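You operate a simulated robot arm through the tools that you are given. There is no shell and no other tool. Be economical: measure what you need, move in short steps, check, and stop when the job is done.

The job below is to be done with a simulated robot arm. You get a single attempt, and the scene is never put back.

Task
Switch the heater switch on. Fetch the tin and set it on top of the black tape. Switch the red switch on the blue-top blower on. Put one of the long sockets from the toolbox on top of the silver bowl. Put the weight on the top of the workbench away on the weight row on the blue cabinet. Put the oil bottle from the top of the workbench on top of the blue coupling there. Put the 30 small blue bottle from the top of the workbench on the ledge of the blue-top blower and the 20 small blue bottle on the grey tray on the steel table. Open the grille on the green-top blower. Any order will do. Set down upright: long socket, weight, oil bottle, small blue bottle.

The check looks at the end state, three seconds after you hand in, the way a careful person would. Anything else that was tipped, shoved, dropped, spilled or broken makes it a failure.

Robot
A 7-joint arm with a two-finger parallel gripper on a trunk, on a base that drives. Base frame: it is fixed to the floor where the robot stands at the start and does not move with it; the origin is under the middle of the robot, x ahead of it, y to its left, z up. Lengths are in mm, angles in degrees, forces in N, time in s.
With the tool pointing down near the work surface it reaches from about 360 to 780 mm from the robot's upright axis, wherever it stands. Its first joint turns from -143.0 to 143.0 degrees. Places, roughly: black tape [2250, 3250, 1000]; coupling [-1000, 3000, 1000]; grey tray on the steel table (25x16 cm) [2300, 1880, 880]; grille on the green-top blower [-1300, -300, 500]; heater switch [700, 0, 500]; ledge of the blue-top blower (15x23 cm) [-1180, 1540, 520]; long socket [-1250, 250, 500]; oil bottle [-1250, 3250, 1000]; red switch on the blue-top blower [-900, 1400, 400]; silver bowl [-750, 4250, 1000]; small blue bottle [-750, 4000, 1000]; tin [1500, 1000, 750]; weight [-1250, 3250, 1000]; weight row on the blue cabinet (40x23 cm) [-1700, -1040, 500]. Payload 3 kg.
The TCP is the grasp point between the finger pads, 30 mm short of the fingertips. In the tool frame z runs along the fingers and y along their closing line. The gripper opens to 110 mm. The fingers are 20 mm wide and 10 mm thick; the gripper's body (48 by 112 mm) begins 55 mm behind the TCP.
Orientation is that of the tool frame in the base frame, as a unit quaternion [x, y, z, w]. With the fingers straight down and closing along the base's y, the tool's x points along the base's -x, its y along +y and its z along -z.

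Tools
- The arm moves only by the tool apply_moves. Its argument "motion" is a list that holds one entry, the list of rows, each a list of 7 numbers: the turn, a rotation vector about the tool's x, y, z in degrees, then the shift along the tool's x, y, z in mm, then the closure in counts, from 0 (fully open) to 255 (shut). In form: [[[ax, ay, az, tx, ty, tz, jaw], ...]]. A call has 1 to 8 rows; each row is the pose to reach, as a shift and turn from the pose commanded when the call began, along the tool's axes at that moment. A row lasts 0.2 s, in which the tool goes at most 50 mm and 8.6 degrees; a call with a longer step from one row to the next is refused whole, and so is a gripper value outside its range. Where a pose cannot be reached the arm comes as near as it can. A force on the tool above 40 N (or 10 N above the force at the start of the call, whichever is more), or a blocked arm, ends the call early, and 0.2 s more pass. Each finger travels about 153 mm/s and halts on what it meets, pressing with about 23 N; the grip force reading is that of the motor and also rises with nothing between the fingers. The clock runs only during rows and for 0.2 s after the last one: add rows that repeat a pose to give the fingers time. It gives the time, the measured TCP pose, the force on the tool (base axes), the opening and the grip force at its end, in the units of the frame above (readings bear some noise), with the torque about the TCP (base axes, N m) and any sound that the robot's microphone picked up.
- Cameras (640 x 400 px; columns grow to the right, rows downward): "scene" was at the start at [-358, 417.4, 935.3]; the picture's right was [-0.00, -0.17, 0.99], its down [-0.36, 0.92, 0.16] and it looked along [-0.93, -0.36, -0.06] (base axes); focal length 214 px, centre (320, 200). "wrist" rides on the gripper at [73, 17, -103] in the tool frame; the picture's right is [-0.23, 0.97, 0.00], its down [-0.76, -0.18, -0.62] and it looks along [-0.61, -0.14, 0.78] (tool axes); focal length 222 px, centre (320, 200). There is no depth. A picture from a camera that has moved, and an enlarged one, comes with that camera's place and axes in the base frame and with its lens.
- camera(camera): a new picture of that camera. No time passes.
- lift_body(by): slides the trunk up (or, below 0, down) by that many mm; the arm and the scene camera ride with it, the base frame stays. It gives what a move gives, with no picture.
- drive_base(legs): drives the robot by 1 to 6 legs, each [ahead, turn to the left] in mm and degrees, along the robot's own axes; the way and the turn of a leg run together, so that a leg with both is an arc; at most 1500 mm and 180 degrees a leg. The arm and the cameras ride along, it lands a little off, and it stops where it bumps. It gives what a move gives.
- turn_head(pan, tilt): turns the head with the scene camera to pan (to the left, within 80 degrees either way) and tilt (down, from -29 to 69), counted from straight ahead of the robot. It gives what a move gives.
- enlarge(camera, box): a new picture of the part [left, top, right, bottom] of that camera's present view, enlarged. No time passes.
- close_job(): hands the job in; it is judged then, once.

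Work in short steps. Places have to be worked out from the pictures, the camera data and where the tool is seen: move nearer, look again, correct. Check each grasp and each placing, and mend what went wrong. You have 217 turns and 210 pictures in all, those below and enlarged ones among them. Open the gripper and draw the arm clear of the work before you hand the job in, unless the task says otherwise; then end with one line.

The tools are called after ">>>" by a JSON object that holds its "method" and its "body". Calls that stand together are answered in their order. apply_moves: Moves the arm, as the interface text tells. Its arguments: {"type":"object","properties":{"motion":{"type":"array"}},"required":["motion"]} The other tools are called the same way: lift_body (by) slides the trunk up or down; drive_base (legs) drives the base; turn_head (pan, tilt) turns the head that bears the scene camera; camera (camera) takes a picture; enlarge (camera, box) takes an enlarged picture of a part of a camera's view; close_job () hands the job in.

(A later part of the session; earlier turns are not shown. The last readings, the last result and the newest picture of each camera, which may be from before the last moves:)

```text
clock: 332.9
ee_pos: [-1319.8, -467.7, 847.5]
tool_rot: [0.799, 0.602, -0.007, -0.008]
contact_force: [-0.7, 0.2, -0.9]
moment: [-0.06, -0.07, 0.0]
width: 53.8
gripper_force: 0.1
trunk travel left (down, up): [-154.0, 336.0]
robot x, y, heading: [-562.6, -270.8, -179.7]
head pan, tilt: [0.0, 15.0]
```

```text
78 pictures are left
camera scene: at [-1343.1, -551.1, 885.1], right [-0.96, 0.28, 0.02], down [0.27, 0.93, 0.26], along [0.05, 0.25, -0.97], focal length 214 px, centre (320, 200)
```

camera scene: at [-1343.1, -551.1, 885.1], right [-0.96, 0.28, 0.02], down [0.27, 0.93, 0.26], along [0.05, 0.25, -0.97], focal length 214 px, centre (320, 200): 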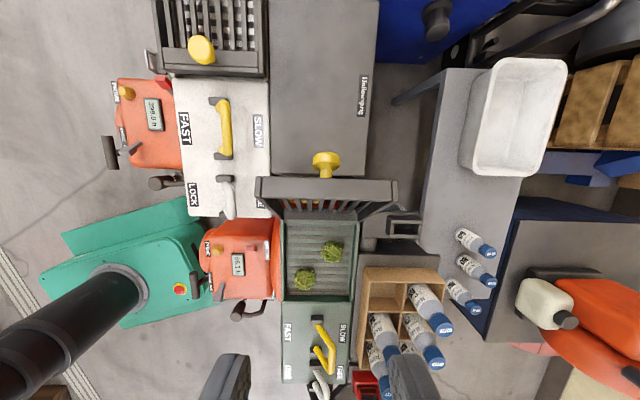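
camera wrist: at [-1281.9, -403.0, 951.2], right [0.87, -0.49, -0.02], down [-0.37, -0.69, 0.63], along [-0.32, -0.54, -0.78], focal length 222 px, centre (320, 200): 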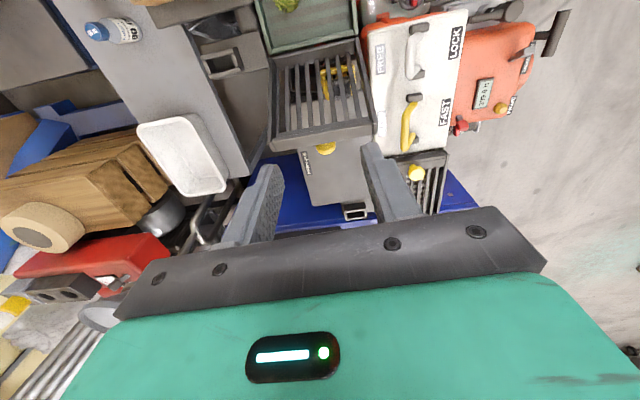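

The grille stays open. Next the toolbox: raise, retract and re-yaw the hand, then drive north to face it.

>>> {"method": "lift_body", "body": {"by": 250}}

>>> {"method": "apply_moves", "body": {"motion": [[[0, 0, 8.5, 34, 30, 0, 0], [0, 0, 17, 68, 60, 0, 0], [0, 0, 25.5, 103, 91, 0, 0], [0, 0, 34, 137, 121, 0, 0], [0, 0, 42.5, 171, 151, 0, 0], [0, 0, 51, 205, 181, 0, 0], [0, 0, 59.5, 240, 212, 0, 0], [0, 0, 68, 274, 242, 0, 0]]]}}

>>> {"method": "drive_base", "body": {"legs": [[0, -45], [0, -45], [520, 0], [0, 45], [0, 45]]}}

>>> {"method": "turn_head", "body": {"pan": 0, "tilt": -15}}

>>> {"method": "camera", "body": {"camera": "scene"}}

```text
clock: 335.5
ee_pos: [-1321.0, -467.5, 1098.5]
tool_rot: [0.799, 0.602, -0.008, -0.007]
contact_force: [0.4, 0.1, -0.4]
moment: [-0.01, 0.05, 0.02]
width: 54.0
gripper_force: 0.1
trunk travel left (down, up): [-404.0, 86.0]
robot x, y, heading: [-562.3, -272.5, -179.8]
head pan, tilt: [0.0, 15.0]
```

```text
clock: 337.3
ee_pos: [-1012.7, -269.7, 1093.2]
tool_rot: [0.999, 0.051, -0.009, -0.002]
contact_force: [0.3, -0.5, 0.5]
moment: [0.03, -0.02, 0.0]
width: 109.9
gripper_force: 0.0
trunk travel left (down, up): [-404.0, 86.0]
robot x, y, heading: [-562.0, -271.7, -179.9]
head pan, tilt: [0.0, 15.0]
```

```text
clock: 348.8
ee_pos: [-1024.0, 240.7, 1093.0]
tool_rot: [0.998, 0.07, -0.009, -0.002]
contact_force: [-0.1, 1.8, 0.4]
moment: [0.01, -0.01, 0.02]
width: 109.8
gripper_force: 0.1
trunk travel left (down, up): [-404.0, 86.0]
robot x, y, heading: [-570.1, 312.0, -178.6]
head pan, tilt: [0.0, 15.0]
```

```text
clock: 349.7
ee_pos: [-1023.3, 241.9, 1093.9]
tool_rot: [0.998, 0.07, -0.011, -0.001]
contact_force: [-0.6, -0.1, 0.0]
moment: [-0.03, -0.01, -0.02]
width: 110.2
gripper_force: 0.0
trunk travel left (down, up): [-404.0, 86.0]
robot x, y, heading: [-575.2, 312.6, -178.4]
head pan, tilt: [0.0, -15.0]
```

```text
77 pictures are left
camera scene: at [-1153.6, 221.7, 1146.3], right [-0.14, 0.99, 0.0], down [0.95, 0.14, -0.28], along [-0.28, -0.03, -0.96], focal length 214 px, centre (320, 200)
```

scene: 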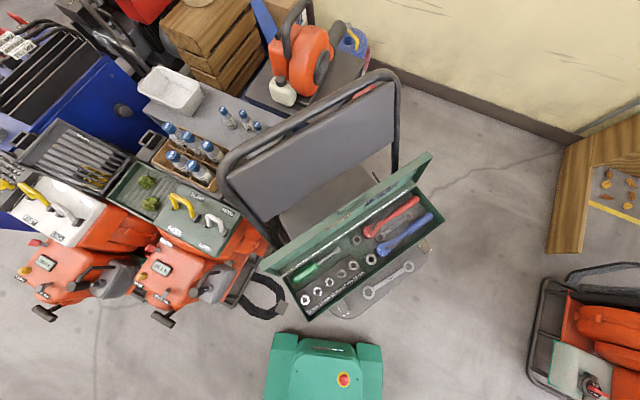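

>>> {"method": "enlarge", "body": {"camera": "scene", "box": [250, 180, 450, 330]}}

```text
2.67 times, centred on (350, 255) of scene
camera zoom: at [-1153.6, 221.7, 1146.3], right [-0.14, 0.99, 0.0], down [0.95, 0.14, -0.28], along [-0.28, -0.03, -0.96], focal length 572 px, centre (240, 53)
```

zoom: 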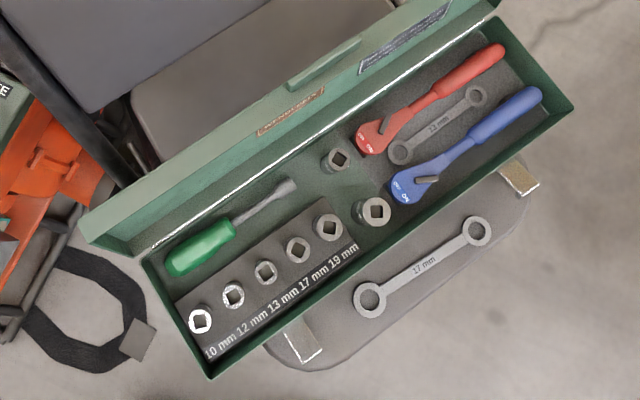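

I lower for a closer, more oblique look to tell long sockets from short ones.

>>> {"method": "lift_body", "body": {"by": -330}}

>>> {"method": "turn_head", "body": {"pan": 35, "tilt": -15}}

>>> {"method": "camera", "body": {"camera": "scene"}}

>>> {"method": "camera", "body": {"camera": "wrist"}}

```text
clock: 353.0
ee_pos: [-1023.4, 240.0, 763.2]
tool_rot: [0.998, 0.069, -0.01, -0.002]
contact_force: [0.4, 0.6, 0.1]
moment: [0.01, -0.03, 0.03]
width: 110.2
gripper_force: 0.0
trunk travel left (down, up): [-74.0, 416.0]
robot x, y, heading: [-572.3, 307.1, -178.6]
head pan, tilt: [0.0, -15.0]
```

```text
clock: 354.0
ee_pos: [-1022.5, 240.5, 764.2]
tool_rot: [0.997, 0.07, -0.011, -0.002]
contact_force: [0.1, 0.9, -0.2]
moment: [-0.01, -0.02, 0.01]
width: 110.2
gripper_force: 0.1
trunk travel left (down, up): [-74.0, 416.0]
robot x, y, heading: [-572.9, 307.5, -178.7]
head pan, tilt: [35.0, -15.0]
```

```text
75 pictures are left
camera scene: at [-1146.8, 175.3, 830.7], right [-0.13, 0.81, -0.57], down [0.97, -0.01, -0.23], along [-0.2, -0.58, -0.79], focal length 214 px, centre (320, 200)
```

scene: 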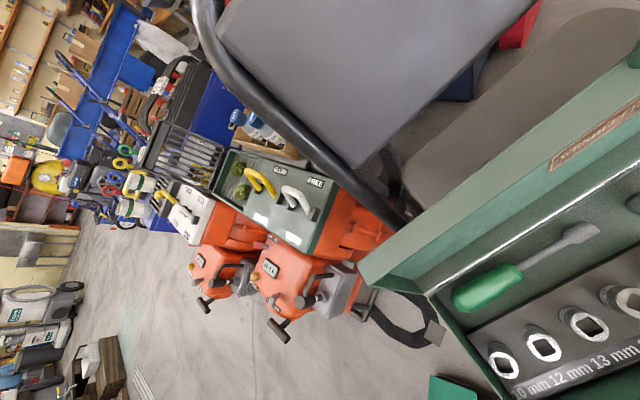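

```text
74 pictures are left
camera wrist: at [-947.3, 233.6, 865.9], right [-0.09, -1.0, 0.0], down [-0.77, 0.07, 0.64], along [-0.64, 0.06, -0.77], focal length 222 px, centre (320, 200)
```

wrist: 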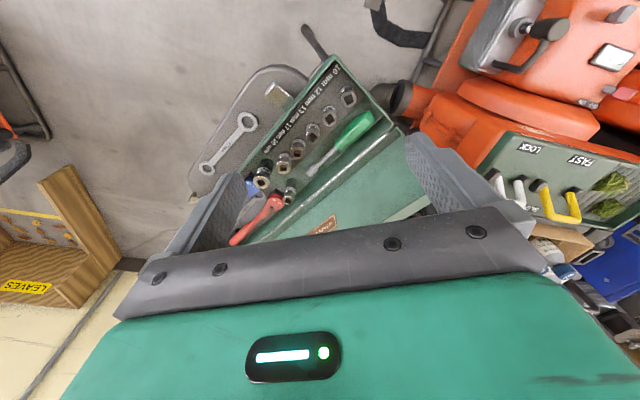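

>>> {"method": "enlarge", "body": {"camera": "wrist", "box": [230, 60, 390, 230]}}

>>> {"method": "turn_head", "body": {"pan": -25, "tilt": 5}}

>>> {"method": "camera", "body": {"camera": "scene"}}

```text
2.35 times, centred on (310, 145) of wrist
camera zoom: at [-947.3, 233.6, 865.9], right [-0.09, -1.0, 0.0], down [-0.77, 0.07, 0.64], along [-0.64, 0.06, -0.77], focal length 523 px, centre (344, 329)
```

zoom: 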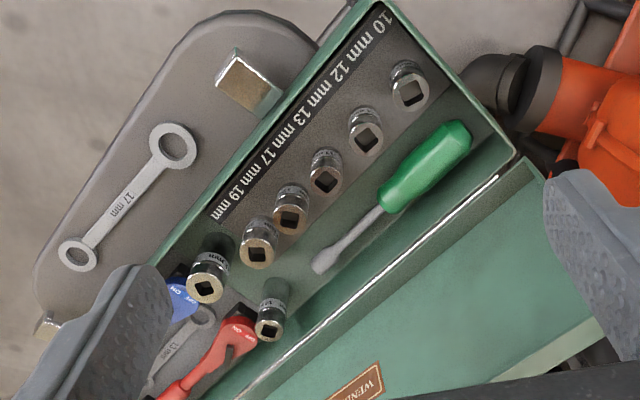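

```text
clock: 355.3
ee_pos: [-1023.8, 240.1, 763.8]
tool_rot: [0.998, 0.07, -0.01, -0.001]
contact_force: [0.4, -0.3, -0.5]
moment: [0.0, -0.01, 0.01]
width: 109.8
gripper_force: 0.1
trunk travel left (down, up): [-74.0, 416.0]
robot x, y, heading: [-573.9, 307.1, -178.7]
head pan, tilt: [-25.0, 5.0]
```

```text
72 pictures are left
camera scene: at [-1128.9, 263.6, 813.0], right [-0.12, 0.9, 0.43], down [0.99, 0.1, 0.06], along [0.01, 0.43, -0.9], focal length 214 px, centre (320, 200)
```

scene: 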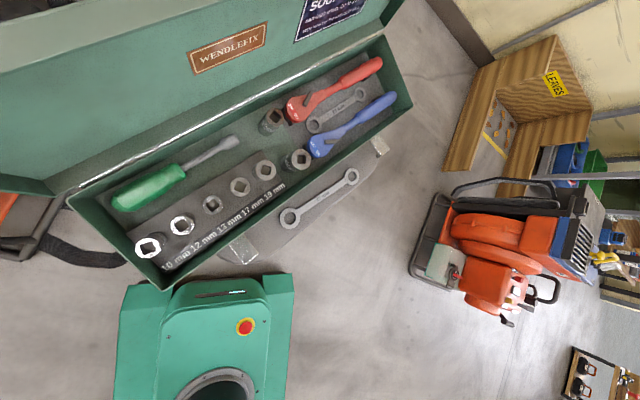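

Two loose, taller sockets are the long ones. The front one's top is at ≈[-1182, 365, 515]. I move above it with the closing line along the toolbox's length.

>>> {"method": "apply_moves", "body": {"motion": [[[0, 0, -7, -28, -29, 0, 60], [0, 0, -14, -56, -58, 0, 100], [0, 0, -21, -84, -88, 0, 140], [0, 0, -28, -112, -117, 0, 150], [0, 0, -35, -139, -146, 0, 150], [0, 0, -35, -139, -146, 45, 150], [0, 0, -35, -139, -146, 90, 150]]]}}

>>> {"method": "turn_head", "body": {"pan": 0, "tilt": 20}}

>>> {"method": "camera", "body": {"camera": "scene"}}

>>> {"method": "camera", "body": {"camera": "wrist"}}

```text
clock: 356.9
ee_pos: [-1187.8, 367.1, 678.0]
tool_rot: [0.93, 0.368, -0.01, -0.005]
contact_force: [0.6, -0.3, -0.3]
moment: [-0.01, 0.02, 0.0]
width: 45.1
gripper_force: 0.1
trunk travel left (down, up): [-74.0, 416.0]
robot x, y, heading: [-577.0, 312.3, -178.4]
head pan, tilt: [-25.0, 5.0]
```

```text
clock: 357.8
ee_pos: [-1187.9, 367.8, 678.6]
tool_rot: [0.931, 0.366, -0.01, -0.005]
contact_force: [-0.3, 0.3, 0.6]
moment: [0.04, -0.04, 0.04]
width: 45.2
gripper_force: 0.1
trunk travel left (down, up): [-74.0, 416.0]
robot x, y, heading: [-571.8, 308.0, -178.5]
head pan, tilt: [0.0, 20.0]
```

```text
71 pictures are left
camera scene: at [-1244.4, 313.4, 717.1], right [-0.68, 0.73, 0.02], down [0.69, 0.64, 0.33], along [0.23, 0.24, -0.94], focal length 214 px, centre (320, 200)
```

scene: 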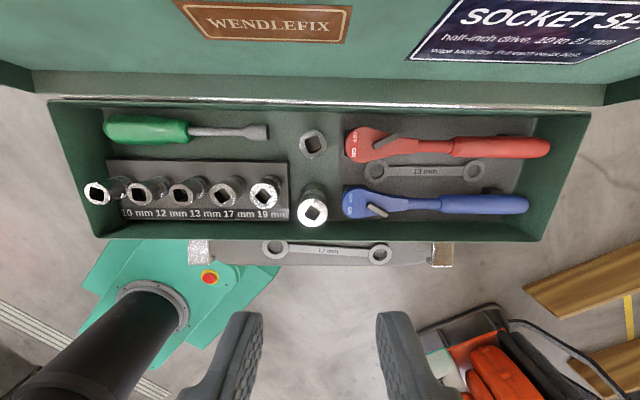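

```text
70 pictures are left
camera wrist: at [-1121.7, 404.1, 781.3], right [0.5, -0.87, -0.01], down [-0.66, -0.39, 0.64], along [-0.56, -0.31, -0.77], focal length 222 px, centre (320, 200)
```

wrist: 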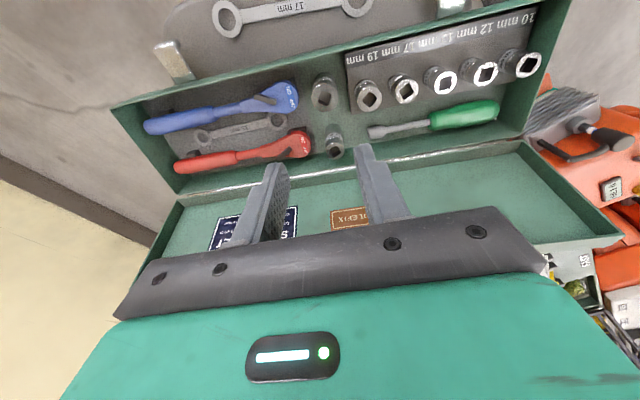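

Aligned. Socket top at ≈[-1181, 369, 516]. Descend to TCP z≈506 and close.

>>> {"method": "apply_moves", "body": {"motion": [[[0, 0, 0, 6, 4, 45, 158], [0, 0, 0, 6, 4, 90, 158], [0, 0, 0, 6, 4, 130, 158], [0, 0, 0, 6, 4, 155, 158], [0, 0, 0, 6, 4, 172, 158], [0, 0, 0, 6, 4, 172, 190], [0, 0, 0, 6, 4, 172, 225], [0, 0, 0, 6, 4, 172, 240]]]}}

>>> {"method": "camera", "body": {"camera": "scene"}}

```text
clock: 359.6
ee_pos: [-1180.7, 366.3, 506.7]
tool_rot: [0.93, 0.366, -0.009, -0.004]
contact_force: [-2.2, -0.2, 3.8]
moment: [-0.08, 0.03, 0.01]
width: 30.2
gripper_force: 23.2
trunk travel left (down, up): [-74.0, 416.0]
robot x, y, heading: [-575.0, 308.7, -178.6]
head pan, tilt: [0.0, 20.0]
```

```text
69 pictures are left
camera scene: at [-1237.3, 312.7, 544.9], right [-0.68, 0.73, 0.02], down [0.69, 0.64, 0.33], along [0.23, 0.24, -0.94], focal length 214 px, centre (320, 200)
```

scene: 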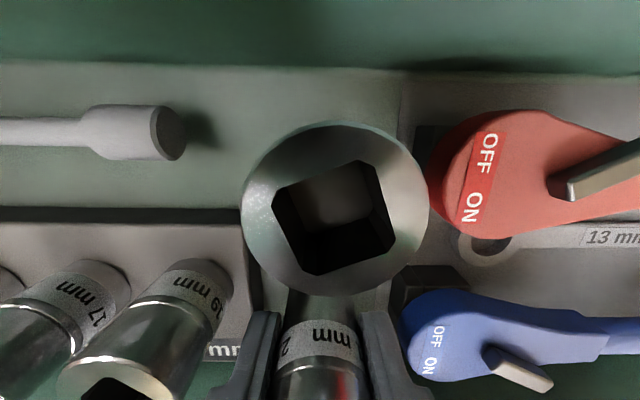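

Gripped (30 mm). Lift high with the trunk, then drive to the north end of the workbench.

>>> {"method": "lift_body", "body": {"by": 410}}

>>> {"method": "apply_moves", "body": {"motion": [[[0, 0, 0, 0, 0, -45, 240], [0, 0, 0, 0, 0, -90, 240], [0, 0, 0, 40, 0, -120, 240], [0, 0, 0, 80, 0, -150, 240], [0, 0, 0, 120, 0, -180, 240], [0, 0, 0, 150, 0, -210, 240]]]}}

>>> {"method": "drive_base", "body": {"legs": [[-300, 0], [0, -45], [0, -46], [1500, 0], [1500, 0]]}}

>>> {"method": "turn_head", "body": {"pan": 0, "tilt": -29}}

>>> {"method": "camera", "body": {"camera": "scene"}}

```text
refused: 410 is not a number from -400 to 400
```

```text
clock: 361.0
ee_pos: [-1063.2, 468.7, 712.6]
tool_rot: [0.93, 0.367, -0.008, -0.004]
contact_force: [0.0, 0.6, -1.5]
moment: [0.04, -0.02, 0.0]
width: 30.5
gripper_force: 22.6
trunk travel left (down, up): [-74.0, 416.0]
robot x, y, heading: [-572.6, 312.2, -178.3]
head pan, tilt: [0.0, 20.0]
```

```text
clock: 381.3
ee_pos: [-207.1, 3807.3, 712.1]
tool_rot: [0.921, -0.39, -0.003, -0.01]
contact_force: [0.7, 0.1, -2.3]
moment: [-0.01, 0.02, -0.02]
width: 30.1
gripper_force: 23.3
trunk travel left (down, up): [-74.0, 416.0]
robot x, y, heading: [-359.4, 3313.1, 92.2]
head pan, tilt: [0.0, 20.0]
```

```text
clock: 382.5
ee_pos: [-206.9, 3807.2, 713.2]
tool_rot: [0.921, -0.39, -0.003, -0.01]
contact_force: [-0.1, 1.0, -1.9]
moment: [0.0, -0.01, 0.0]
width: 29.9
gripper_force: 23.0
trunk travel left (down, up): [-74.0, 416.0]
robot x, y, heading: [-356.8, 3312.4, 92.4]
head pan, tilt: [0.0, -28.6]
```

```text
68 pictures are left
camera scene: at [-311.5, 3913.2, 777.9], right [0.72, 0.7, 0.02], down [0.61, -0.62, -0.49], along [-0.33, 0.36, -0.87], focal length 214 px, centre (320, 200)
```

scene: 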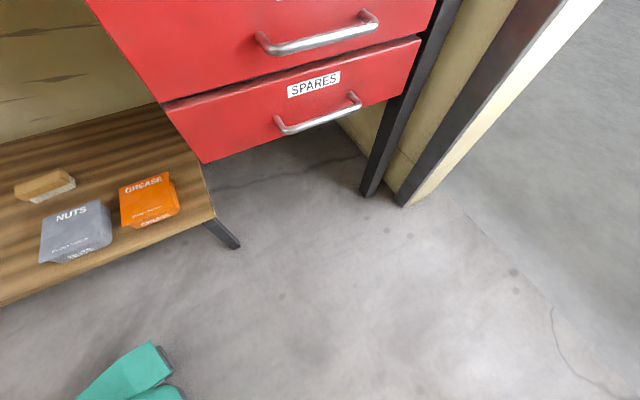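

The trunk lift had been refused, but all is fine. Raise now, then drive parallel to the bench and face it.

>>> {"method": "lift_body", "body": {"by": 400}}

>>> {"method": "drive_base", "body": {"legs": [[0, -18], [680, 0], [0, 45], [0, 45]]}}

>>> {"method": "camera", "body": {"camera": "scene"}}

```text
clock: 386.3
ee_pos: [-207.6, 3806.6, 1112.1]
tool_rot: [0.921, -0.39, -0.003, -0.009]
contact_force: [-1.2, -0.6, -2.7]
moment: [0.03, -0.01, -0.01]
width: 30.2
gripper_force: 22.3
trunk travel left (down, up): [-474.0, 16.0]
robot x, y, heading: [-358.7, 3315.3, 92.3]
head pan, tilt: [0.0, -28.6]
```

```text
clock: 390.8
ee_pos: [109.9, 4340.4, 1113.3]
tool_rot: [0.851, -0.524, 0.0, -0.005]
contact_force: [0.9, -3.6, -3.3]
moment: [0.33, 0.01, 0.23]
width: 30.0
gripper_force: 23.2
trunk travel left (down, up): [-474.0, 16.0]
robot x, y, heading: [-178.4, 3920.9, 75.6]
head pan, tilt: [0.0, -28.6]
stopped in leg 2: the force on the tool passed its limit at 95 N (the readings are from after the stop); the commanded pose is now the measured one
```

```text
67 pictures are left
camera scene: at [42.0, 4473.4, 1177.0], right [0.89, 0.45, 0.01], down [0.4, -0.78, -0.48], along [-0.21, 0.43, -0.88], focal length 214 px, centre (320, 200)
```

scene: 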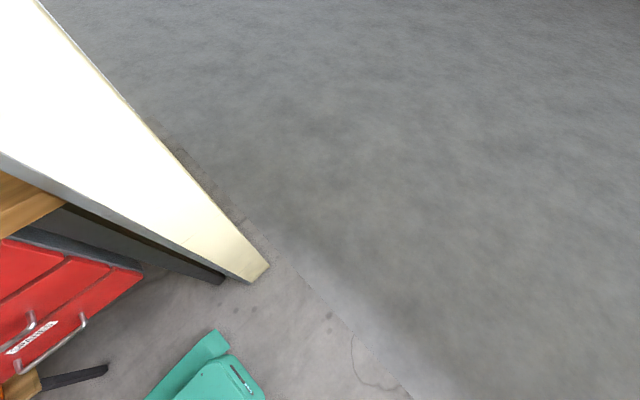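

The hand met something near the doorway. I back off and check what it was and that the socket is still held.

>>> {"method": "drive_base", "body": {"legs": [[-200, 0]]}}

>>> {"method": "turn_head", "body": {"pan": -40, "tilt": -25}}

>>> {"method": "camera", "body": {"camera": "scene"}}

>>> {"method": "camera", "body": {"camera": "wrist"}}

```text
clock: 392.4
ee_pos: [60.4, 4145.2, 1112.8]
tool_rot: [0.851, -0.526, 0.0, -0.006]
contact_force: [-0.4, 0.2, -0.7]
moment: [-0.07, -0.04, -0.01]
width: 30.3
gripper_force: 22.9
trunk travel left (down, up): [-474.0, 16.0]
robot x, y, heading: [-232.4, 3726.6, 75.4]
head pan, tilt: [0.0, -28.6]
```

```text
clock: 393.4
ee_pos: [61.2, 4147.5, 1113.8]
tool_rot: [0.851, -0.526, 0.0, -0.007]
contact_force: [0.0, 0.0, -1.7]
moment: [0.01, 0.0, 0.02]
width: 30.0
gripper_force: 22.7
trunk travel left (down, up): [-474.0, 16.0]
robot x, y, heading: [-233.6, 3722.5, 75.6]
head pan, tilt: [-40.0, -25.0]
```

```text
66 pictures are left
camera scene: at [36.0, 4295.4, 1191.1], right [0.68, 0.34, 0.65], down [0.65, -0.69, -0.33], along [0.34, 0.65, -0.69], focal length 214 px, centre (320, 200)
```

scene: 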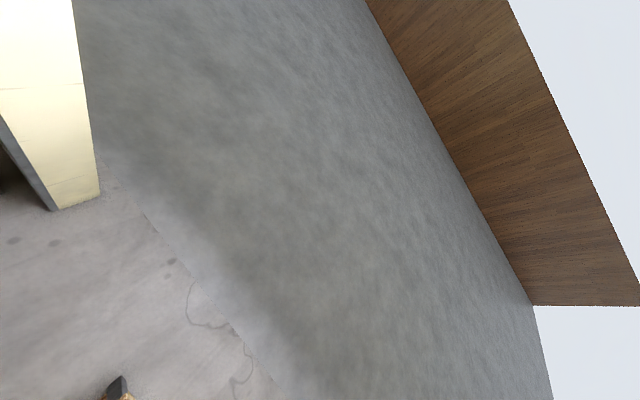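

```text
65 pictures are left
camera wrist: at [77.3, 4072.8, 1216.8], right [-0.97, -0.23, -0.01], down [-0.19, 0.75, 0.63], along [-0.14, 0.61, -0.78], focal length 222 px, centre (320, 200)
```

wrist: 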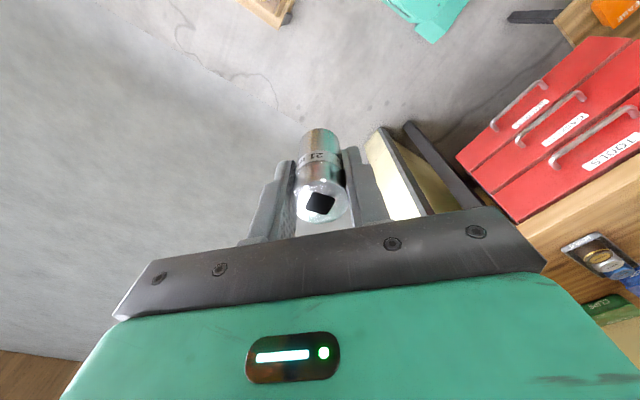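

Nothing else touched (likely the doorway boundary); socket still held. Turn left to face the bench.

>>> {"method": "drive_base", "body": {"legs": [[0, 44], [0, 44]]}}

>>> {"method": "turn_head", "body": {"pan": 0, "tilt": -25}}

>>> {"method": "camera", "body": {"camera": "scene"}}

```text
clock: 396.9
ee_pos: [-424.7, 4201.0, 1113.9]
tool_rot: [0.998, -0.058, -0.002, -0.006]
contact_force: [-0.2, 0.2, -1.2]
moment: [0.0, -0.02, -0.01]
width: 30.3
gripper_force: 22.9
trunk travel left (down, up): [-474.0, 16.0]
robot x, y, heading: [-201.5, 3748.9, 132.5]
head pan, tilt: [-40.0, -25.0]
stopped in leg 2: the robot was blocked; the commanded pose is now the measured one
```

```text
clock: 398.0
ee_pos: [-424.3, 4201.4, 1114.4]
tool_rot: [0.998, -0.058, -0.002, -0.005]
contact_force: [0.1, 0.9, -1.6]
moment: [0.01, 0.02, -0.02]
width: 30.2
gripper_force: 23.4
trunk travel left (down, up): [-474.0, 16.0]
robot x, y, heading: [-206.8, 3751.2, 133.0]
head pan, tilt: [0.0, -25.0]
```

```text
64 pictures are left
camera scene: at [-569.1, 4216.7, 1174.7], right [0.11, 0.99, 0.01], down [0.9, -0.1, -0.43], along [-0.42, 0.06, -0.9], focal length 214 px, centre (320, 200)
```

scene: 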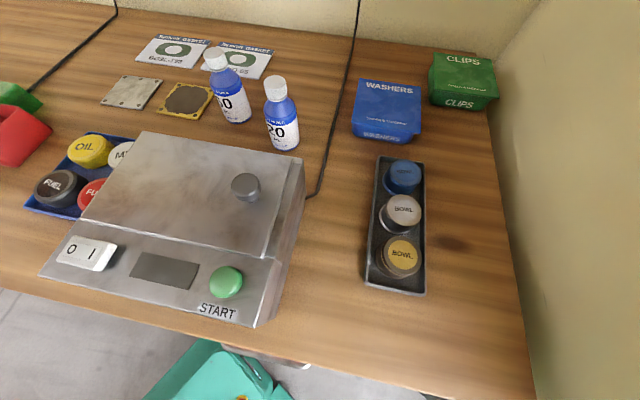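

Three "BOWL" lids sit in a tray: blue, silver, yellow. The silver one is at ≈[-667, 4349]. Drive 90 mm closer.

>>> {"method": "drive_base", "body": {"legs": [[90, 0]]}}

>>> {"method": "turn_head", "body": {"pan": 0, "tilt": 0}}

>>> {"method": "camera", "body": {"camera": "scene"}}

```text
clock: 399.1
ee_pos: [-485.7, 4267.8, 1114.8]
tool_rot: [0.998, -0.058, -0.002, -0.007]
contact_force: [-0.1, 0.3, -1.6]
moment: [0.0, -0.01, 0.0]
width: 29.9
gripper_force: 22.9
trunk travel left (down, up): [-474.0, 16.0]
robot x, y, heading: [-265.5, 3819.6, 132.9]
head pan, tilt: [0.0, -25.0]
```

```text
clock: 400.0
ee_pos: [-485.4, 4268.8, 1114.3]
tool_rot: [0.998, -0.057, -0.002, -0.005]
contact_force: [0.1, -0.1, -1.7]
moment: [-0.02, 0.04, 0.0]
width: 30.2
gripper_force: 22.8
trunk travel left (down, up): [-474.0, 16.0]
robot x, y, heading: [-268.0, 3816.8, 132.5]
head pan, tilt: [0.0, 0.0]
```

```text
63 pictures are left
camera scene: at [-595.5, 4280.0, 1156.0], right [0.11, 0.99, 0.01], down [0.99, -0.11, -0.01], along [-0.01, 0.01, -1.0], focal length 214 px, centre (320, 200)
```

scene: 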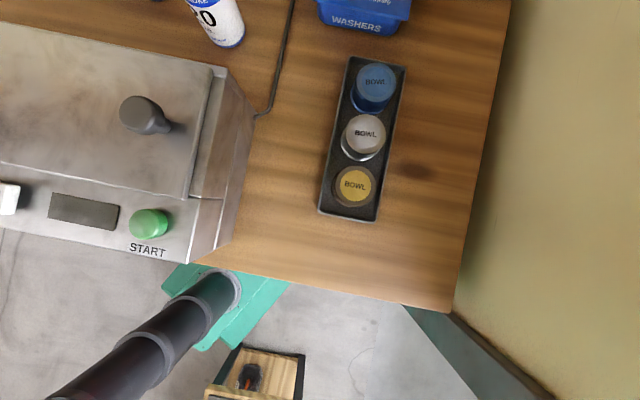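

>>> {"method": "apply_moves", "body": {"motion": [[[0, 0, 0, -38, -11, 0, 240], [0, 0, 0, -76, -22, 0, 240], [0, 0, 0, -114, -32, 0, 240], [0, 0, 0, -152, -43, 0, 240], [0, 0, 0, -190, -54, 0, 240]]]}}

>>> {"method": "camera", "body": {"camera": "wrist"}}

>>> {"method": "turn_head", "body": {"pan": 0, "tilt": 20}}

>>> {"method": "camera", "body": {"camera": "scene"}}

```text
clock: 401.2
ee_pos: [-666.4, 4343.6, 1116.2]
tool_rot: [0.998, -0.058, -0.001, -0.004]
contact_force: [0.4, 0.0, -1.6]
moment: [0.0, 0.04, -0.04]
width: 30.1
gripper_force: 22.9
trunk travel left (down, up): [-474.0, 16.0]
robot x, y, heading: [-265.4, 3816.5, 132.9]
head pan, tilt: [0.0, 0.0]
```

```text
62 pictures are left
camera wrist: at [-597.0, 4317.9, 1219.7], right [-0.34, -0.94, -0.01], down [-0.73, 0.26, 0.63], along [-0.59, 0.22, -0.78], focal length 222 px, centre (320, 200)
```

wrist: 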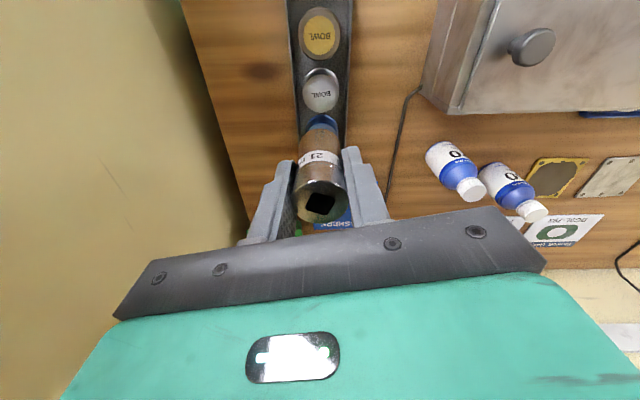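

```text
clock: 402.0
ee_pos: [-665.9, 4343.6, 1117.9]
tool_rot: [0.998, -0.058, -0.002, -0.006]
contact_force: [0.4, -0.1, -1.9]
moment: [0.02, 0.01, 0.01]
width: 30.0
gripper_force: 22.9
trunk travel left (down, up): [-474.0, 16.0]
robot x, y, heading: [-268.0, 3818.1, 132.6]
head pan, tilt: [0.0, 20.0]
```

```text
61 pictures are left
camera scene: at [-743.9, 4351.5, 1154.8], right [0.11, 0.99, 0.01], down [0.94, -0.11, 0.34], along [0.34, -0.03, -0.94], focal length 214 px, centre (320, 200)
```

scene: 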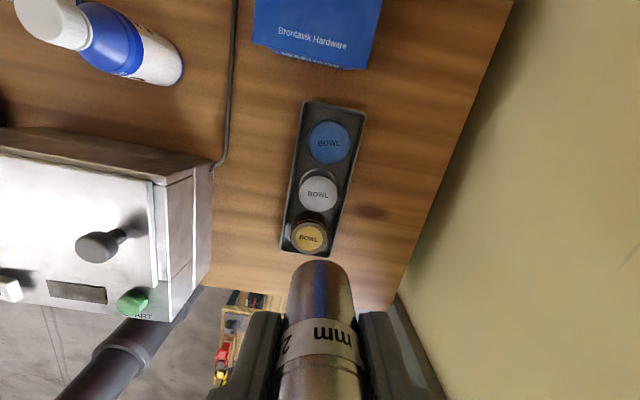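

Silver bowl top ≈[-665, 4343, 911]; TCP is right above it. Lower, with small steps at the end.

>>> {"method": "apply_moves", "body": {"motion": [[[0, 0, 0, 0, 0, 45, 240], [0, 0, 0, 0, 0, 90, 240], [0, 0, 0, 0, 0, 120, 240], [0, 0, 0, 0, 0, 130, 240]]]}}

>>> {"method": "camera", "body": {"camera": "scene"}}

>>> {"method": "camera", "body": {"camera": "wrist"}}

```text
clock: 403.0
ee_pos: [-668.9, 4345.4, 986.3]
tool_rot: [0.998, -0.059, -0.002, -0.004]
contact_force: [0.2, -0.6, -2.1]
moment: [0.0, 0.03, 0.01]
width: 30.0
gripper_force: 22.9
trunk travel left (down, up): [-474.0, 16.0]
robot x, y, heading: [-266.2, 3819.9, 132.7]
head pan, tilt: [0.0, 20.0]
```

```text
60 pictures are left
camera scene: at [-745.8, 4352.8, 1023.4], right [0.11, 0.99, 0.01], down [0.93, -0.11, 0.34], along [0.34, -0.03, -0.94], focal length 214 px, centre (320, 200)
```

scene: 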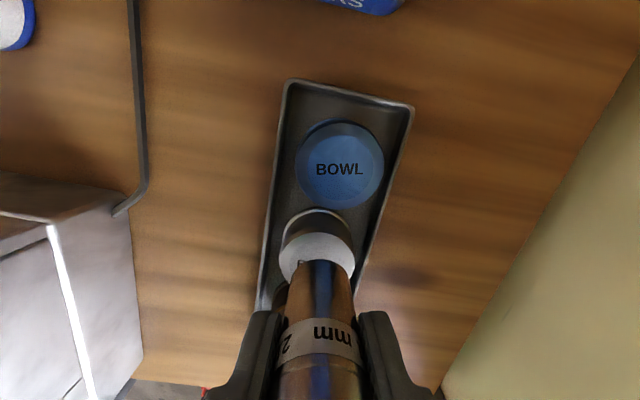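

```text
59 pictures are left
camera wrist: at [-598.5, 4318.9, 1089.1], right [-0.34, -0.94, -0.01], down [-0.73, 0.26, 0.63], along [-0.59, 0.22, -0.78], focal length 222 px, centre (320, 200)
```

wrist: 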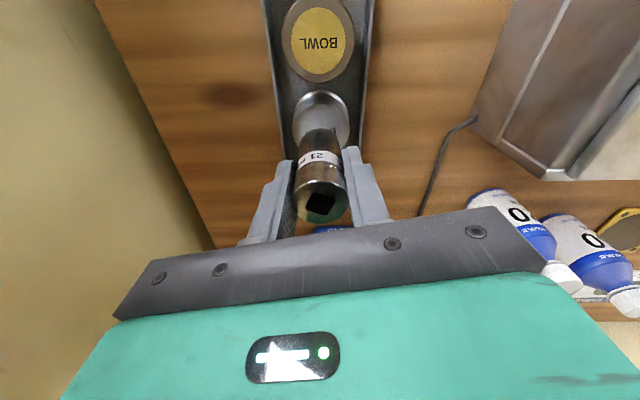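

>>> {"method": "apply_moves", "body": {"motion": [[[0, 0, 0, 2, 1, 5, 240], [0, 0, 0, 2, 1, 9, 240], [0, 0, 0, 2, 1, 13, 240], [0, 0, 0, 2, 1, 17, 240], [0, 0, 0, 2, 1, 21, 240], [0, 0, 0, 2, 1, 25, 240], [0, 0, 0, 2, 1, 29, 240], [0, 0, 0, 2, 1, 33, 240]]]}}

>>> {"method": "camera", "body": {"camera": "scene"}}

>>> {"method": "camera", "body": {"camera": "wrist"}}

```text
clock: 404.8
ee_pos: [-670.0, 4347.0, 959.6]
tool_rot: [0.998, -0.057, -0.006, -0.009]
contact_force: [0.2, -1.1, 14.5]
moment: [-0.19, 0.04, 0.05]
width: 30.2
gripper_force: 23.0
trunk travel left (down, up): [-474.0, 16.0]
robot x, y, heading: [-262.8, 3817.7, 132.5]
head pan, tilt: [0.0, 20.0]
stopped in row 8: the force on the tool passed its limit at 46 N (the readings are from after the stop); the commanded pose is now the measured one
```

```text
58 pictures are left
camera scene: at [-746.5, 4354.1, 997.8], right [0.11, 0.99, 0.02], down [0.94, -0.11, 0.33], along [0.33, -0.02, -0.94], focal length 214 px, centre (320, 200)
```

scene: 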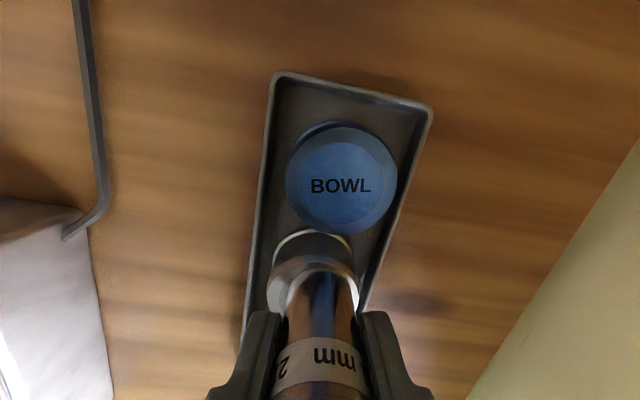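

```text
57 pictures are left
camera wrist: at [-598.7, 4319.8, 1062.1], right [-0.34, -0.94, -0.01], down [-0.73, 0.25, 0.64], along [-0.59, 0.22, -0.77], focal length 222 px, centre (320, 200)
```

wrist: 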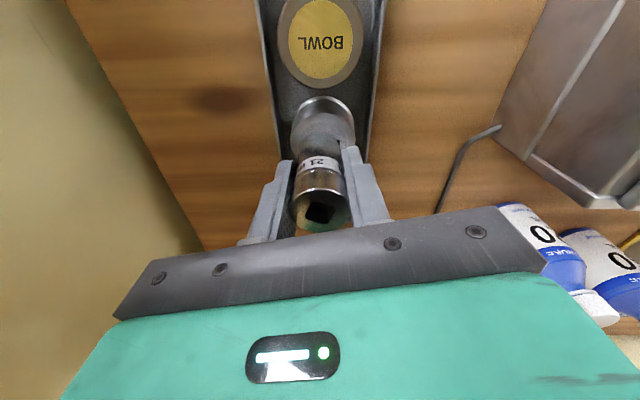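

Contact; socket is within the bowl's top (≈5 mm off centre). Release gently and rise.

>>> {"method": "apply_moves", "body": {"motion": [[[0, 0, 0, 0, 0, -1, 200], [0, 0, 0, 0, 0, -1, 180], [0, 0, 0, 0, 0, -1, 170], [0, 0, 0, 0, 0, -1, 158], [0, 0, 0, 0, 0, -1, 150]]]}}

>>> {"method": "apply_moves", "body": {"motion": [[[0, 0, 0, 0, 0, -15, 150], [0, 0, 0, 0, 0, -50, 150], [0, 0, 0, 0, 0, -95, 150], [0, 0, 0, 0, 0, -140, 130]]]}}

>>> {"method": "camera", "body": {"camera": "scene"}}

>>> {"method": "camera", "body": {"camera": "wrist"}}

```text
clock: 406.0
ee_pos: [-668.9, 4345.6, 958.8]
tool_rot: [0.998, -0.057, -0.005, -0.009]
contact_force: [-0.1, -0.2, 0.2]
moment: [-0.02, -0.02, 0.01]
width: 45.2
gripper_force: 0.1
trunk travel left (down, up): [-474.0, 16.0]
robot x, y, heading: [-265.4, 3818.2, 132.5]
head pan, tilt: [0.0, 20.0]
```

```text
clock: 407.0
ee_pos: [-666.0, 4340.8, 1099.7]
tool_rot: [0.998, -0.057, -0.005, -0.008]
contact_force: [-0.2, -0.8, 0.5]
moment: [-0.01, 0.06, -0.02]
width: 53.8
gripper_force: 0.1
trunk travel left (down, up): [-474.0, 16.0]
robot x, y, heading: [-268.9, 3817.1, 132.7]
head pan, tilt: [0.0, 20.0]
```

```text
56 pictures are left
camera scene: at [-744.1, 4349.5, 1137.3], right [0.11, 0.99, 0.02], down [0.94, -0.11, 0.33], along [0.33, -0.02, -0.94], focal length 214 px, centre (320, 200)
```

scene: 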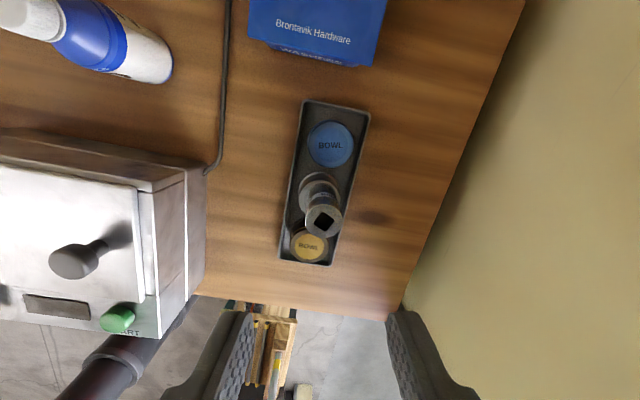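

```text
55 pictures are left
camera wrist: at [-596.4, 4315.2, 1202.1], right [-0.34, -0.94, -0.01], down [-0.73, 0.25, 0.63], along [-0.59, 0.22, -0.77], focal length 222 px, centre (320, 200)
```

wrist: 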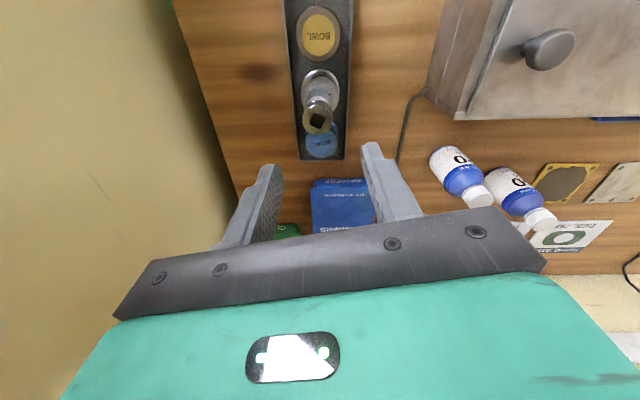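

The long socket stands on the silver bowl. Next the "20" bottle at ≈[-826, 4182]; move above and check.

>>> {"method": "apply_moves", "body": {"motion": [[[0, 0, 0, -28, 35, 0, 60], [0, 0, 0, -56, 70, 0, 60], [0, 0, 0, -85, 105, 0, 60], [0, 0, 0, -113, 140, 0, 60], [0, 0, 0, -141, 176, 0, 60]]]}}

>>> {"method": "camera", "body": {"camera": "scene"}}

>>> {"method": "camera", "body": {"camera": "wrist"}}

```text
clock: 408.2
ee_pos: [-836.0, 4185.8, 1095.7]
tool_rot: [0.998, -0.057, -0.004, -0.008]
contact_force: [-0.3, 0.9, -0.3]
moment: [-0.03, 0.05, 0.0]
width: 84.0
gripper_force: 0.1
trunk travel left (down, up): [-474.0, 16.0]
robot x, y, heading: [-266.2, 3816.4, 132.5]
head pan, tilt: [0.0, 20.0]
```

```text
54 pictures are left
camera scene: at [-912.0, 4193.7, 1133.6], right [0.12, 0.99, 0.01], down [0.94, -0.11, 0.33], along [0.33, -0.03, -0.94], focal length 214 px, centre (320, 200)
```

scene: 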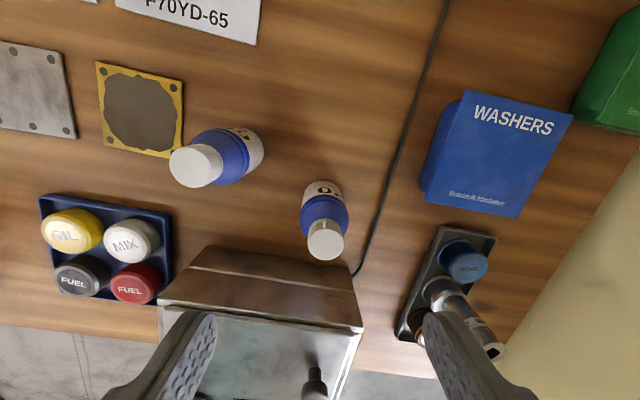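

```text
53 pictures are left
camera wrist: at [-764.4, 4159.5, 1198.5], right [-0.34, -0.94, -0.01], down [-0.73, 0.25, 0.63], along [-0.59, 0.22, -0.77], focal length 222 px, centre (320, 200)
```

wrist: 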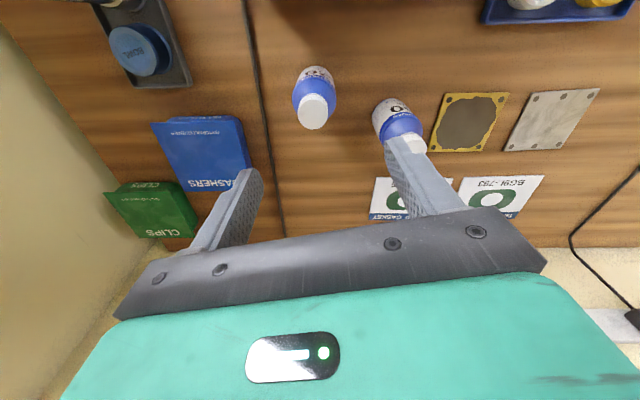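

>>> {"method": "enlarge", "body": {"camera": "scene", "box": [160, 110, 360, 270]}}

>>> {"method": "apply_moves", "body": {"motion": [[[0, 0, 0, 10, -5, 45, 70], [0, 0, 0, 10, -5, 90, 70], [0, 0, 0, 10, -5, 130, 70], [0, 0, 0, 10, -5, 157, 70], [0, 0, 0, 10, -5, 157, 120], [0, 0, 0, 10, -5, 157, 170], [0, 0, 0, 10, -5, 157, 220], [0, 0, 0, 10, -5, 157, 235]]]}}

>>> {"method": "camera", "body": {"camera": "scene"}}

```text
2.50 times, centred on (260, 190) of scene
camera zoom: at [-912.0, 4193.7, 1133.6], right [0.12, 0.99, 0.01], down [0.94, -0.11, 0.33], along [0.33, -0.03, -0.94], focal length 536 px, centre (470, 225)
```

zoom: 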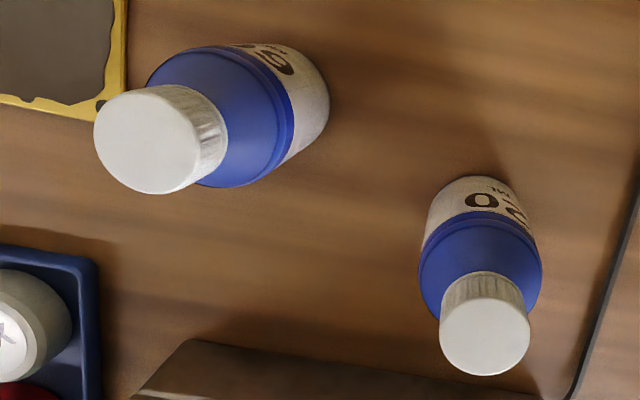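

```text
clock: 410.0
ee_pos: [-818.3, 4192.6, 936.9]
tool_rot: [0.998, -0.057, -0.004, -0.008]
contact_force: [0.3, -0.1, -0.4]
moment: [0.03, -0.03, -0.01]
width: 46.3
gripper_force: 23.3
trunk travel left (down, up): [-474.0, 16.0]
robot x, y, heading: [-269.1, 3815.9, 132.5]
head pan, tilt: [0.0, 20.0]
```

```text
51 pictures are left
camera scene: at [-896.9, 4200.0, 975.4], right [0.11, 0.99, 0.01], down [0.94, -0.11, 0.33], along [0.33, -0.02, -0.94], focal length 214 px, centre (320, 200)
```

scene: 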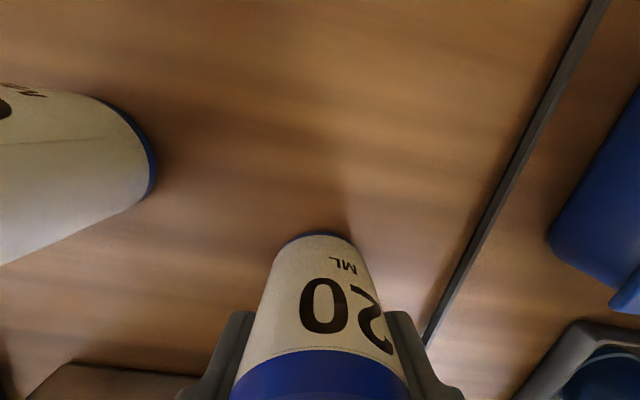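

"20 ML" gripped (46 mm). Lift, back off, retract, and head for the steel table.

>>> {"method": "apply_moves", "body": {"motion": [[[0, 0, 0, 0, 0, -20, 235], [0, 0, 0, 0, 0, -60, 235], [0, 0, 0, 0, 0, -105, 235], [0, 0, 0, 0, 0, -150, 235]]]}}

>>> {"method": "drive_base", "body": {"legs": [[-400, 0]]}}

>>> {"method": "apply_moves", "body": {"motion": [[[0, 0, 0, 40, 25, 0, 235], [0, 0, 0, 80, 50, 0, 235], [0, 0, 0, 120, 75, 0, 235], [0, 0, 0, 160, 100, 0, 235]]]}}

>>> {"method": "drive_base", "body": {"legs": [[0, -43], [0, -43], [0, -43], [0, -43]]}}

```text
clock: 411.0
ee_pos: [-818.1, 4187.5, 1093.9]
tool_rot: [0.998, -0.058, -0.005, -0.008]
contact_force: [-0.2, -0.1, -1.2]
moment: [-0.02, -0.02, 0.0]
width: 45.9
gripper_force: 23.1
trunk travel left (down, up): [-474.0, 16.0]
robot x, y, heading: [-265.8, 3814.9, 132.6]
head pan, tilt: [0.0, 20.0]
```

```text
clock: 413.5
ee_pos: [-547.3, 3887.1, 1091.8]
tool_rot: [0.999, -0.054, -0.005, -0.008]
contact_force: [-0.1, 0.0, -1.1]
moment: [0.01, -0.02, -0.01]
width: 46.4
gripper_force: 23.0
trunk travel left (down, up): [-474.0, 16.0]
robot x, y, heading: [6.8, 3525.3, 133.3]
head pan, tilt: [0.0, 20.0]
```

```text
clock: 414.5
ee_pos: [-395.7, 3773.0, 1089.8]
tool_rot: [0.998, -0.055, -0.005, -0.007]
contact_force: [-0.9, -0.1, -1.5]
moment: [-0.01, -0.02, 0.02]
width: 46.0
gripper_force: 22.8
trunk travel left (down, up): [-474.0, 16.0]
robot x, y, heading: [4.6, 3521.5, 133.1]
head pan, tilt: [0.0, 20.0]
```

```text
clock: 416.0
ee_pos: [-311.0, 3900.3, 1090.0]
tool_rot: [0.978, -0.21, -0.003, -0.009]
contact_force: [0.9, 0.4, -1.2]
moment: [-0.02, 0.04, 0.0]
width: 46.1
gripper_force: 23.0
trunk travel left (down, up): [-474.0, 16.0]
robot x, y, heading: [-26.7, 3527.8, 122.6]
head pan, tilt: [0.0, 20.0]
stopped in leg 1: the robot was blocked; the commanded pose is now the measured one
```

Blocked for real perhaps: a wooden spade rack stands nearby. I look toward +x to see it.

>>> {"method": "turn_head", "body": {"pan": 45, "tilt": 40}}

>>> {"method": "camera", "body": {"camera": "scene"}}

>>> {"method": "turn_head", "body": {"pan": -45, "tilt": 40}}

>>> {"method": "camera", "body": {"camera": "scene"}}

```text
clock: 417.2
ee_pos: [-313.3, 3899.0, 1089.7]
tool_rot: [0.978, -0.21, -0.002, -0.009]
contact_force: [-0.2, 0.1, -0.3]
moment: [0.02, 0.0, -0.02]
width: 46.2
gripper_force: 23.2
trunk travel left (down, up): [-474.0, 16.0]
robot x, y, heading: [-23.1, 3524.7, 122.5]
head pan, tilt: [45.0, 40.0]
```

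```text
50 pictures are left
camera scene: at [-379.4, 3862.5, 1159.4], right [0.29, 0.66, -0.7], down [0.89, 0.09, 0.45], along [0.36, -0.75, -0.56], focal length 214 px, centre (320, 200)
```

scene: 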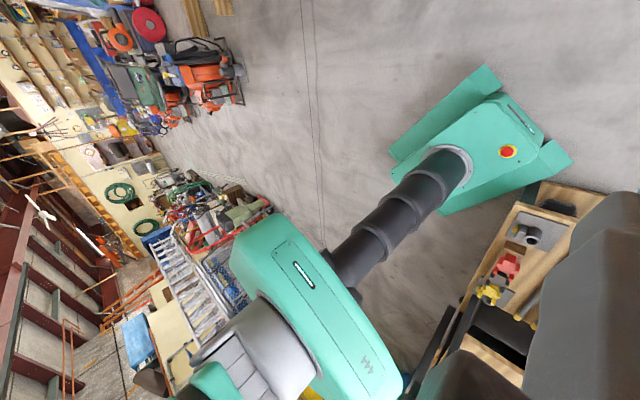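

```text
clock: 418.8
ee_pos: [-313.3, 3900.1, 1089.3]
tool_rot: [0.978, -0.209, -0.002, -0.009]
contact_force: [-0.1, -0.3, 0.2]
moment: [0.0, -0.02, 0.02]
width: 46.4
gripper_force: 23.3
trunk travel left (down, up): [-474.0, 16.0]
robot x, y, heading: [-24.3, 3528.7, 122.5]
head pan, tilt: [-45.0, 40.0]
```

```text
49 pictures are left
camera scene: at [-330.2, 3972.1, 1161.3], right [0.29, 0.63, 0.72], down [0.51, -0.74, 0.44], along [0.81, 0.24, -0.54], focal length 214 px, centre (320, 200)
```

scene: 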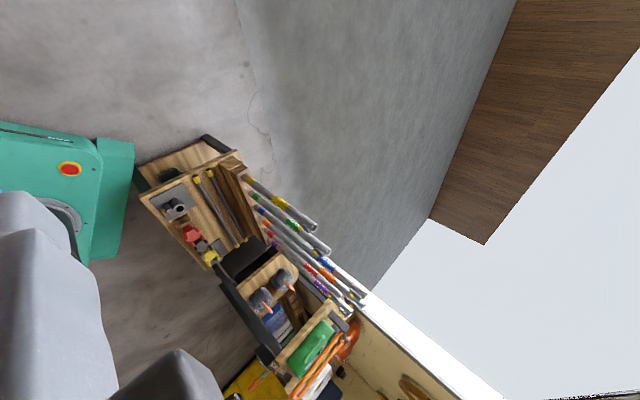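

The rack is upright; my base's front-right corner touches its foot. I turn back left a little, reverse away, then turn.

>>> {"method": "drive_base", "body": {"legs": [[0, 10], [-500, 0]]}}

>>> {"method": "camera", "body": {"camera": "scene"}}

```text
clock: 422.5
ee_pos: [-26.3, 3474.1, 1089.5]
tool_rot: [0.991, -0.137, -0.004, -0.009]
contact_force: [-1.2, -0.8, -1.0]
moment: [-0.01, -0.02, -0.01]
width: 46.0
gripper_force: 23.0
trunk travel left (down, up): [-474.0, 16.0]
robot x, y, heading: [312.1, 3145.7, 131.0]
head pan, tilt: [-45.0, 40.0]
```

```text
48 pictures are left
camera scene: at [-54.0, 3541.9, 1161.3], right [0.19, 0.67, 0.72], down [0.62, -0.65, 0.44], along [0.76, 0.36, -0.54], focal length 214 px, centre (320, 200)
```

scene: 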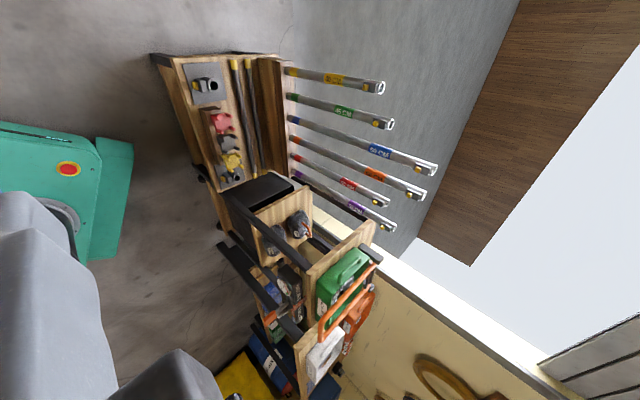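

Rack is in order. Now turn and drive to the steel table.

>>> {"method": "drive_base", "body": {"legs": [[0, -42], [0, -42], [0, -42], [0, -41], [1450, 0]]}}

>>> {"method": "turn_head", "body": {"pan": 0, "tilt": -25}}

>>> {"method": "camera", "body": {"camera": "scene"}}

```text
clock: 427.4
ee_pos: [626.6, 3488.4, 1090.7]
tool_rot: [-0.616, 0.787, -0.002, 0.008]
contact_force: [0.7, -0.8, -1.5]
moment: [0.02, 0.04, -0.01]
width: 46.1
gripper_force: 23.6
trunk travel left (down, up): [-474.0, 16.0]
robot x, y, heading: [264.9, 3187.3, 42.8]
head pan, tilt: [-45.0, 40.0]
stopped in leg 3: the robot was blocked; the commanded pose is now the measured one
```

```text
clock: 428.8
ee_pos: [627.1, 3489.4, 1092.2]
tool_rot: [-0.617, 0.787, -0.003, 0.008]
contact_force: [-0.6, -0.5, -0.7]
moment: [0.01, 0.01, 0.01]
width: 46.3
gripper_force: 23.6
trunk travel left (down, up): [-474.0, 16.0]
robot x, y, heading: [263.9, 3189.2, 42.8]
head pan, tilt: [0.0, -25.0]
```

```text
47 pictures are left
camera scene: at [660.5, 3629.8, 1151.9], right [0.97, -0.24, 0.01], down [-0.21, -0.88, -0.43], along [0.12, 0.41, -0.9], focal length 214 px, centre (320, 200)
```

scene: 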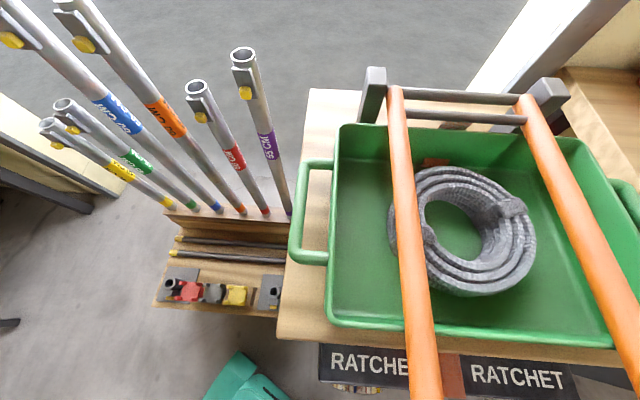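

The rack front blocks my base corner. Reverse away before turning further.

>>> {"method": "drive_base", "body": {"legs": [[-400, 0], [0, -42], [0, -40], [1400, 0]]}}

>>> {"method": "turn_head", "body": {"pan": 70, "tilt": -10}}

>>> {"method": "camera", "body": {"camera": "scene"}}

```text
clock: 441.6
ee_pos: [1309.7, 1664.0, 1090.5]
tool_rot: [0.088, 0.996, -0.008, 0.004]
contact_force: [-0.3, -0.2, -1.1]
moment: [-0.03, 0.02, -0.01]
width: 46.2
gripper_force: 23.0
trunk travel left (down, up): [-474.0, 16.0]
robot x, y, heading: [984.1, 2007.9, -43.1]
head pan, tilt: [0.0, -25.0]
```

```text
clock: 443.0
ee_pos: [1309.1, 1663.9, 1092.8]
tool_rot: [0.087, 0.996, -0.008, 0.004]
contact_force: [-0.2, 0.1, -0.5]
moment: [0.01, 0.03, 0.05]
width: 45.7
gripper_force: 23.1
trunk travel left (down, up): [-474.0, 16.0]
robot x, y, heading: [982.3, 2005.7, -43.0]
head pan, tilt: [70.0, -10.0]
```

```text
46 pictures are left
camera scene: at [1446.0, 1721.3, 1193.2], right [-0.05, -0.35, -0.93], down [-0.94, 0.33, -0.07], along [0.33, 0.88, -0.35], focal length 214 px, centre (320, 200)
```

scene: 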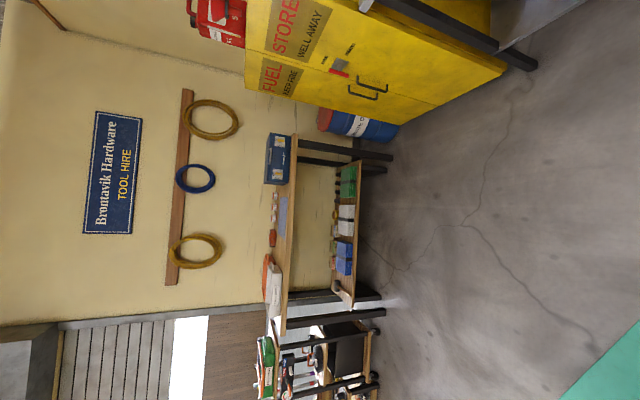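

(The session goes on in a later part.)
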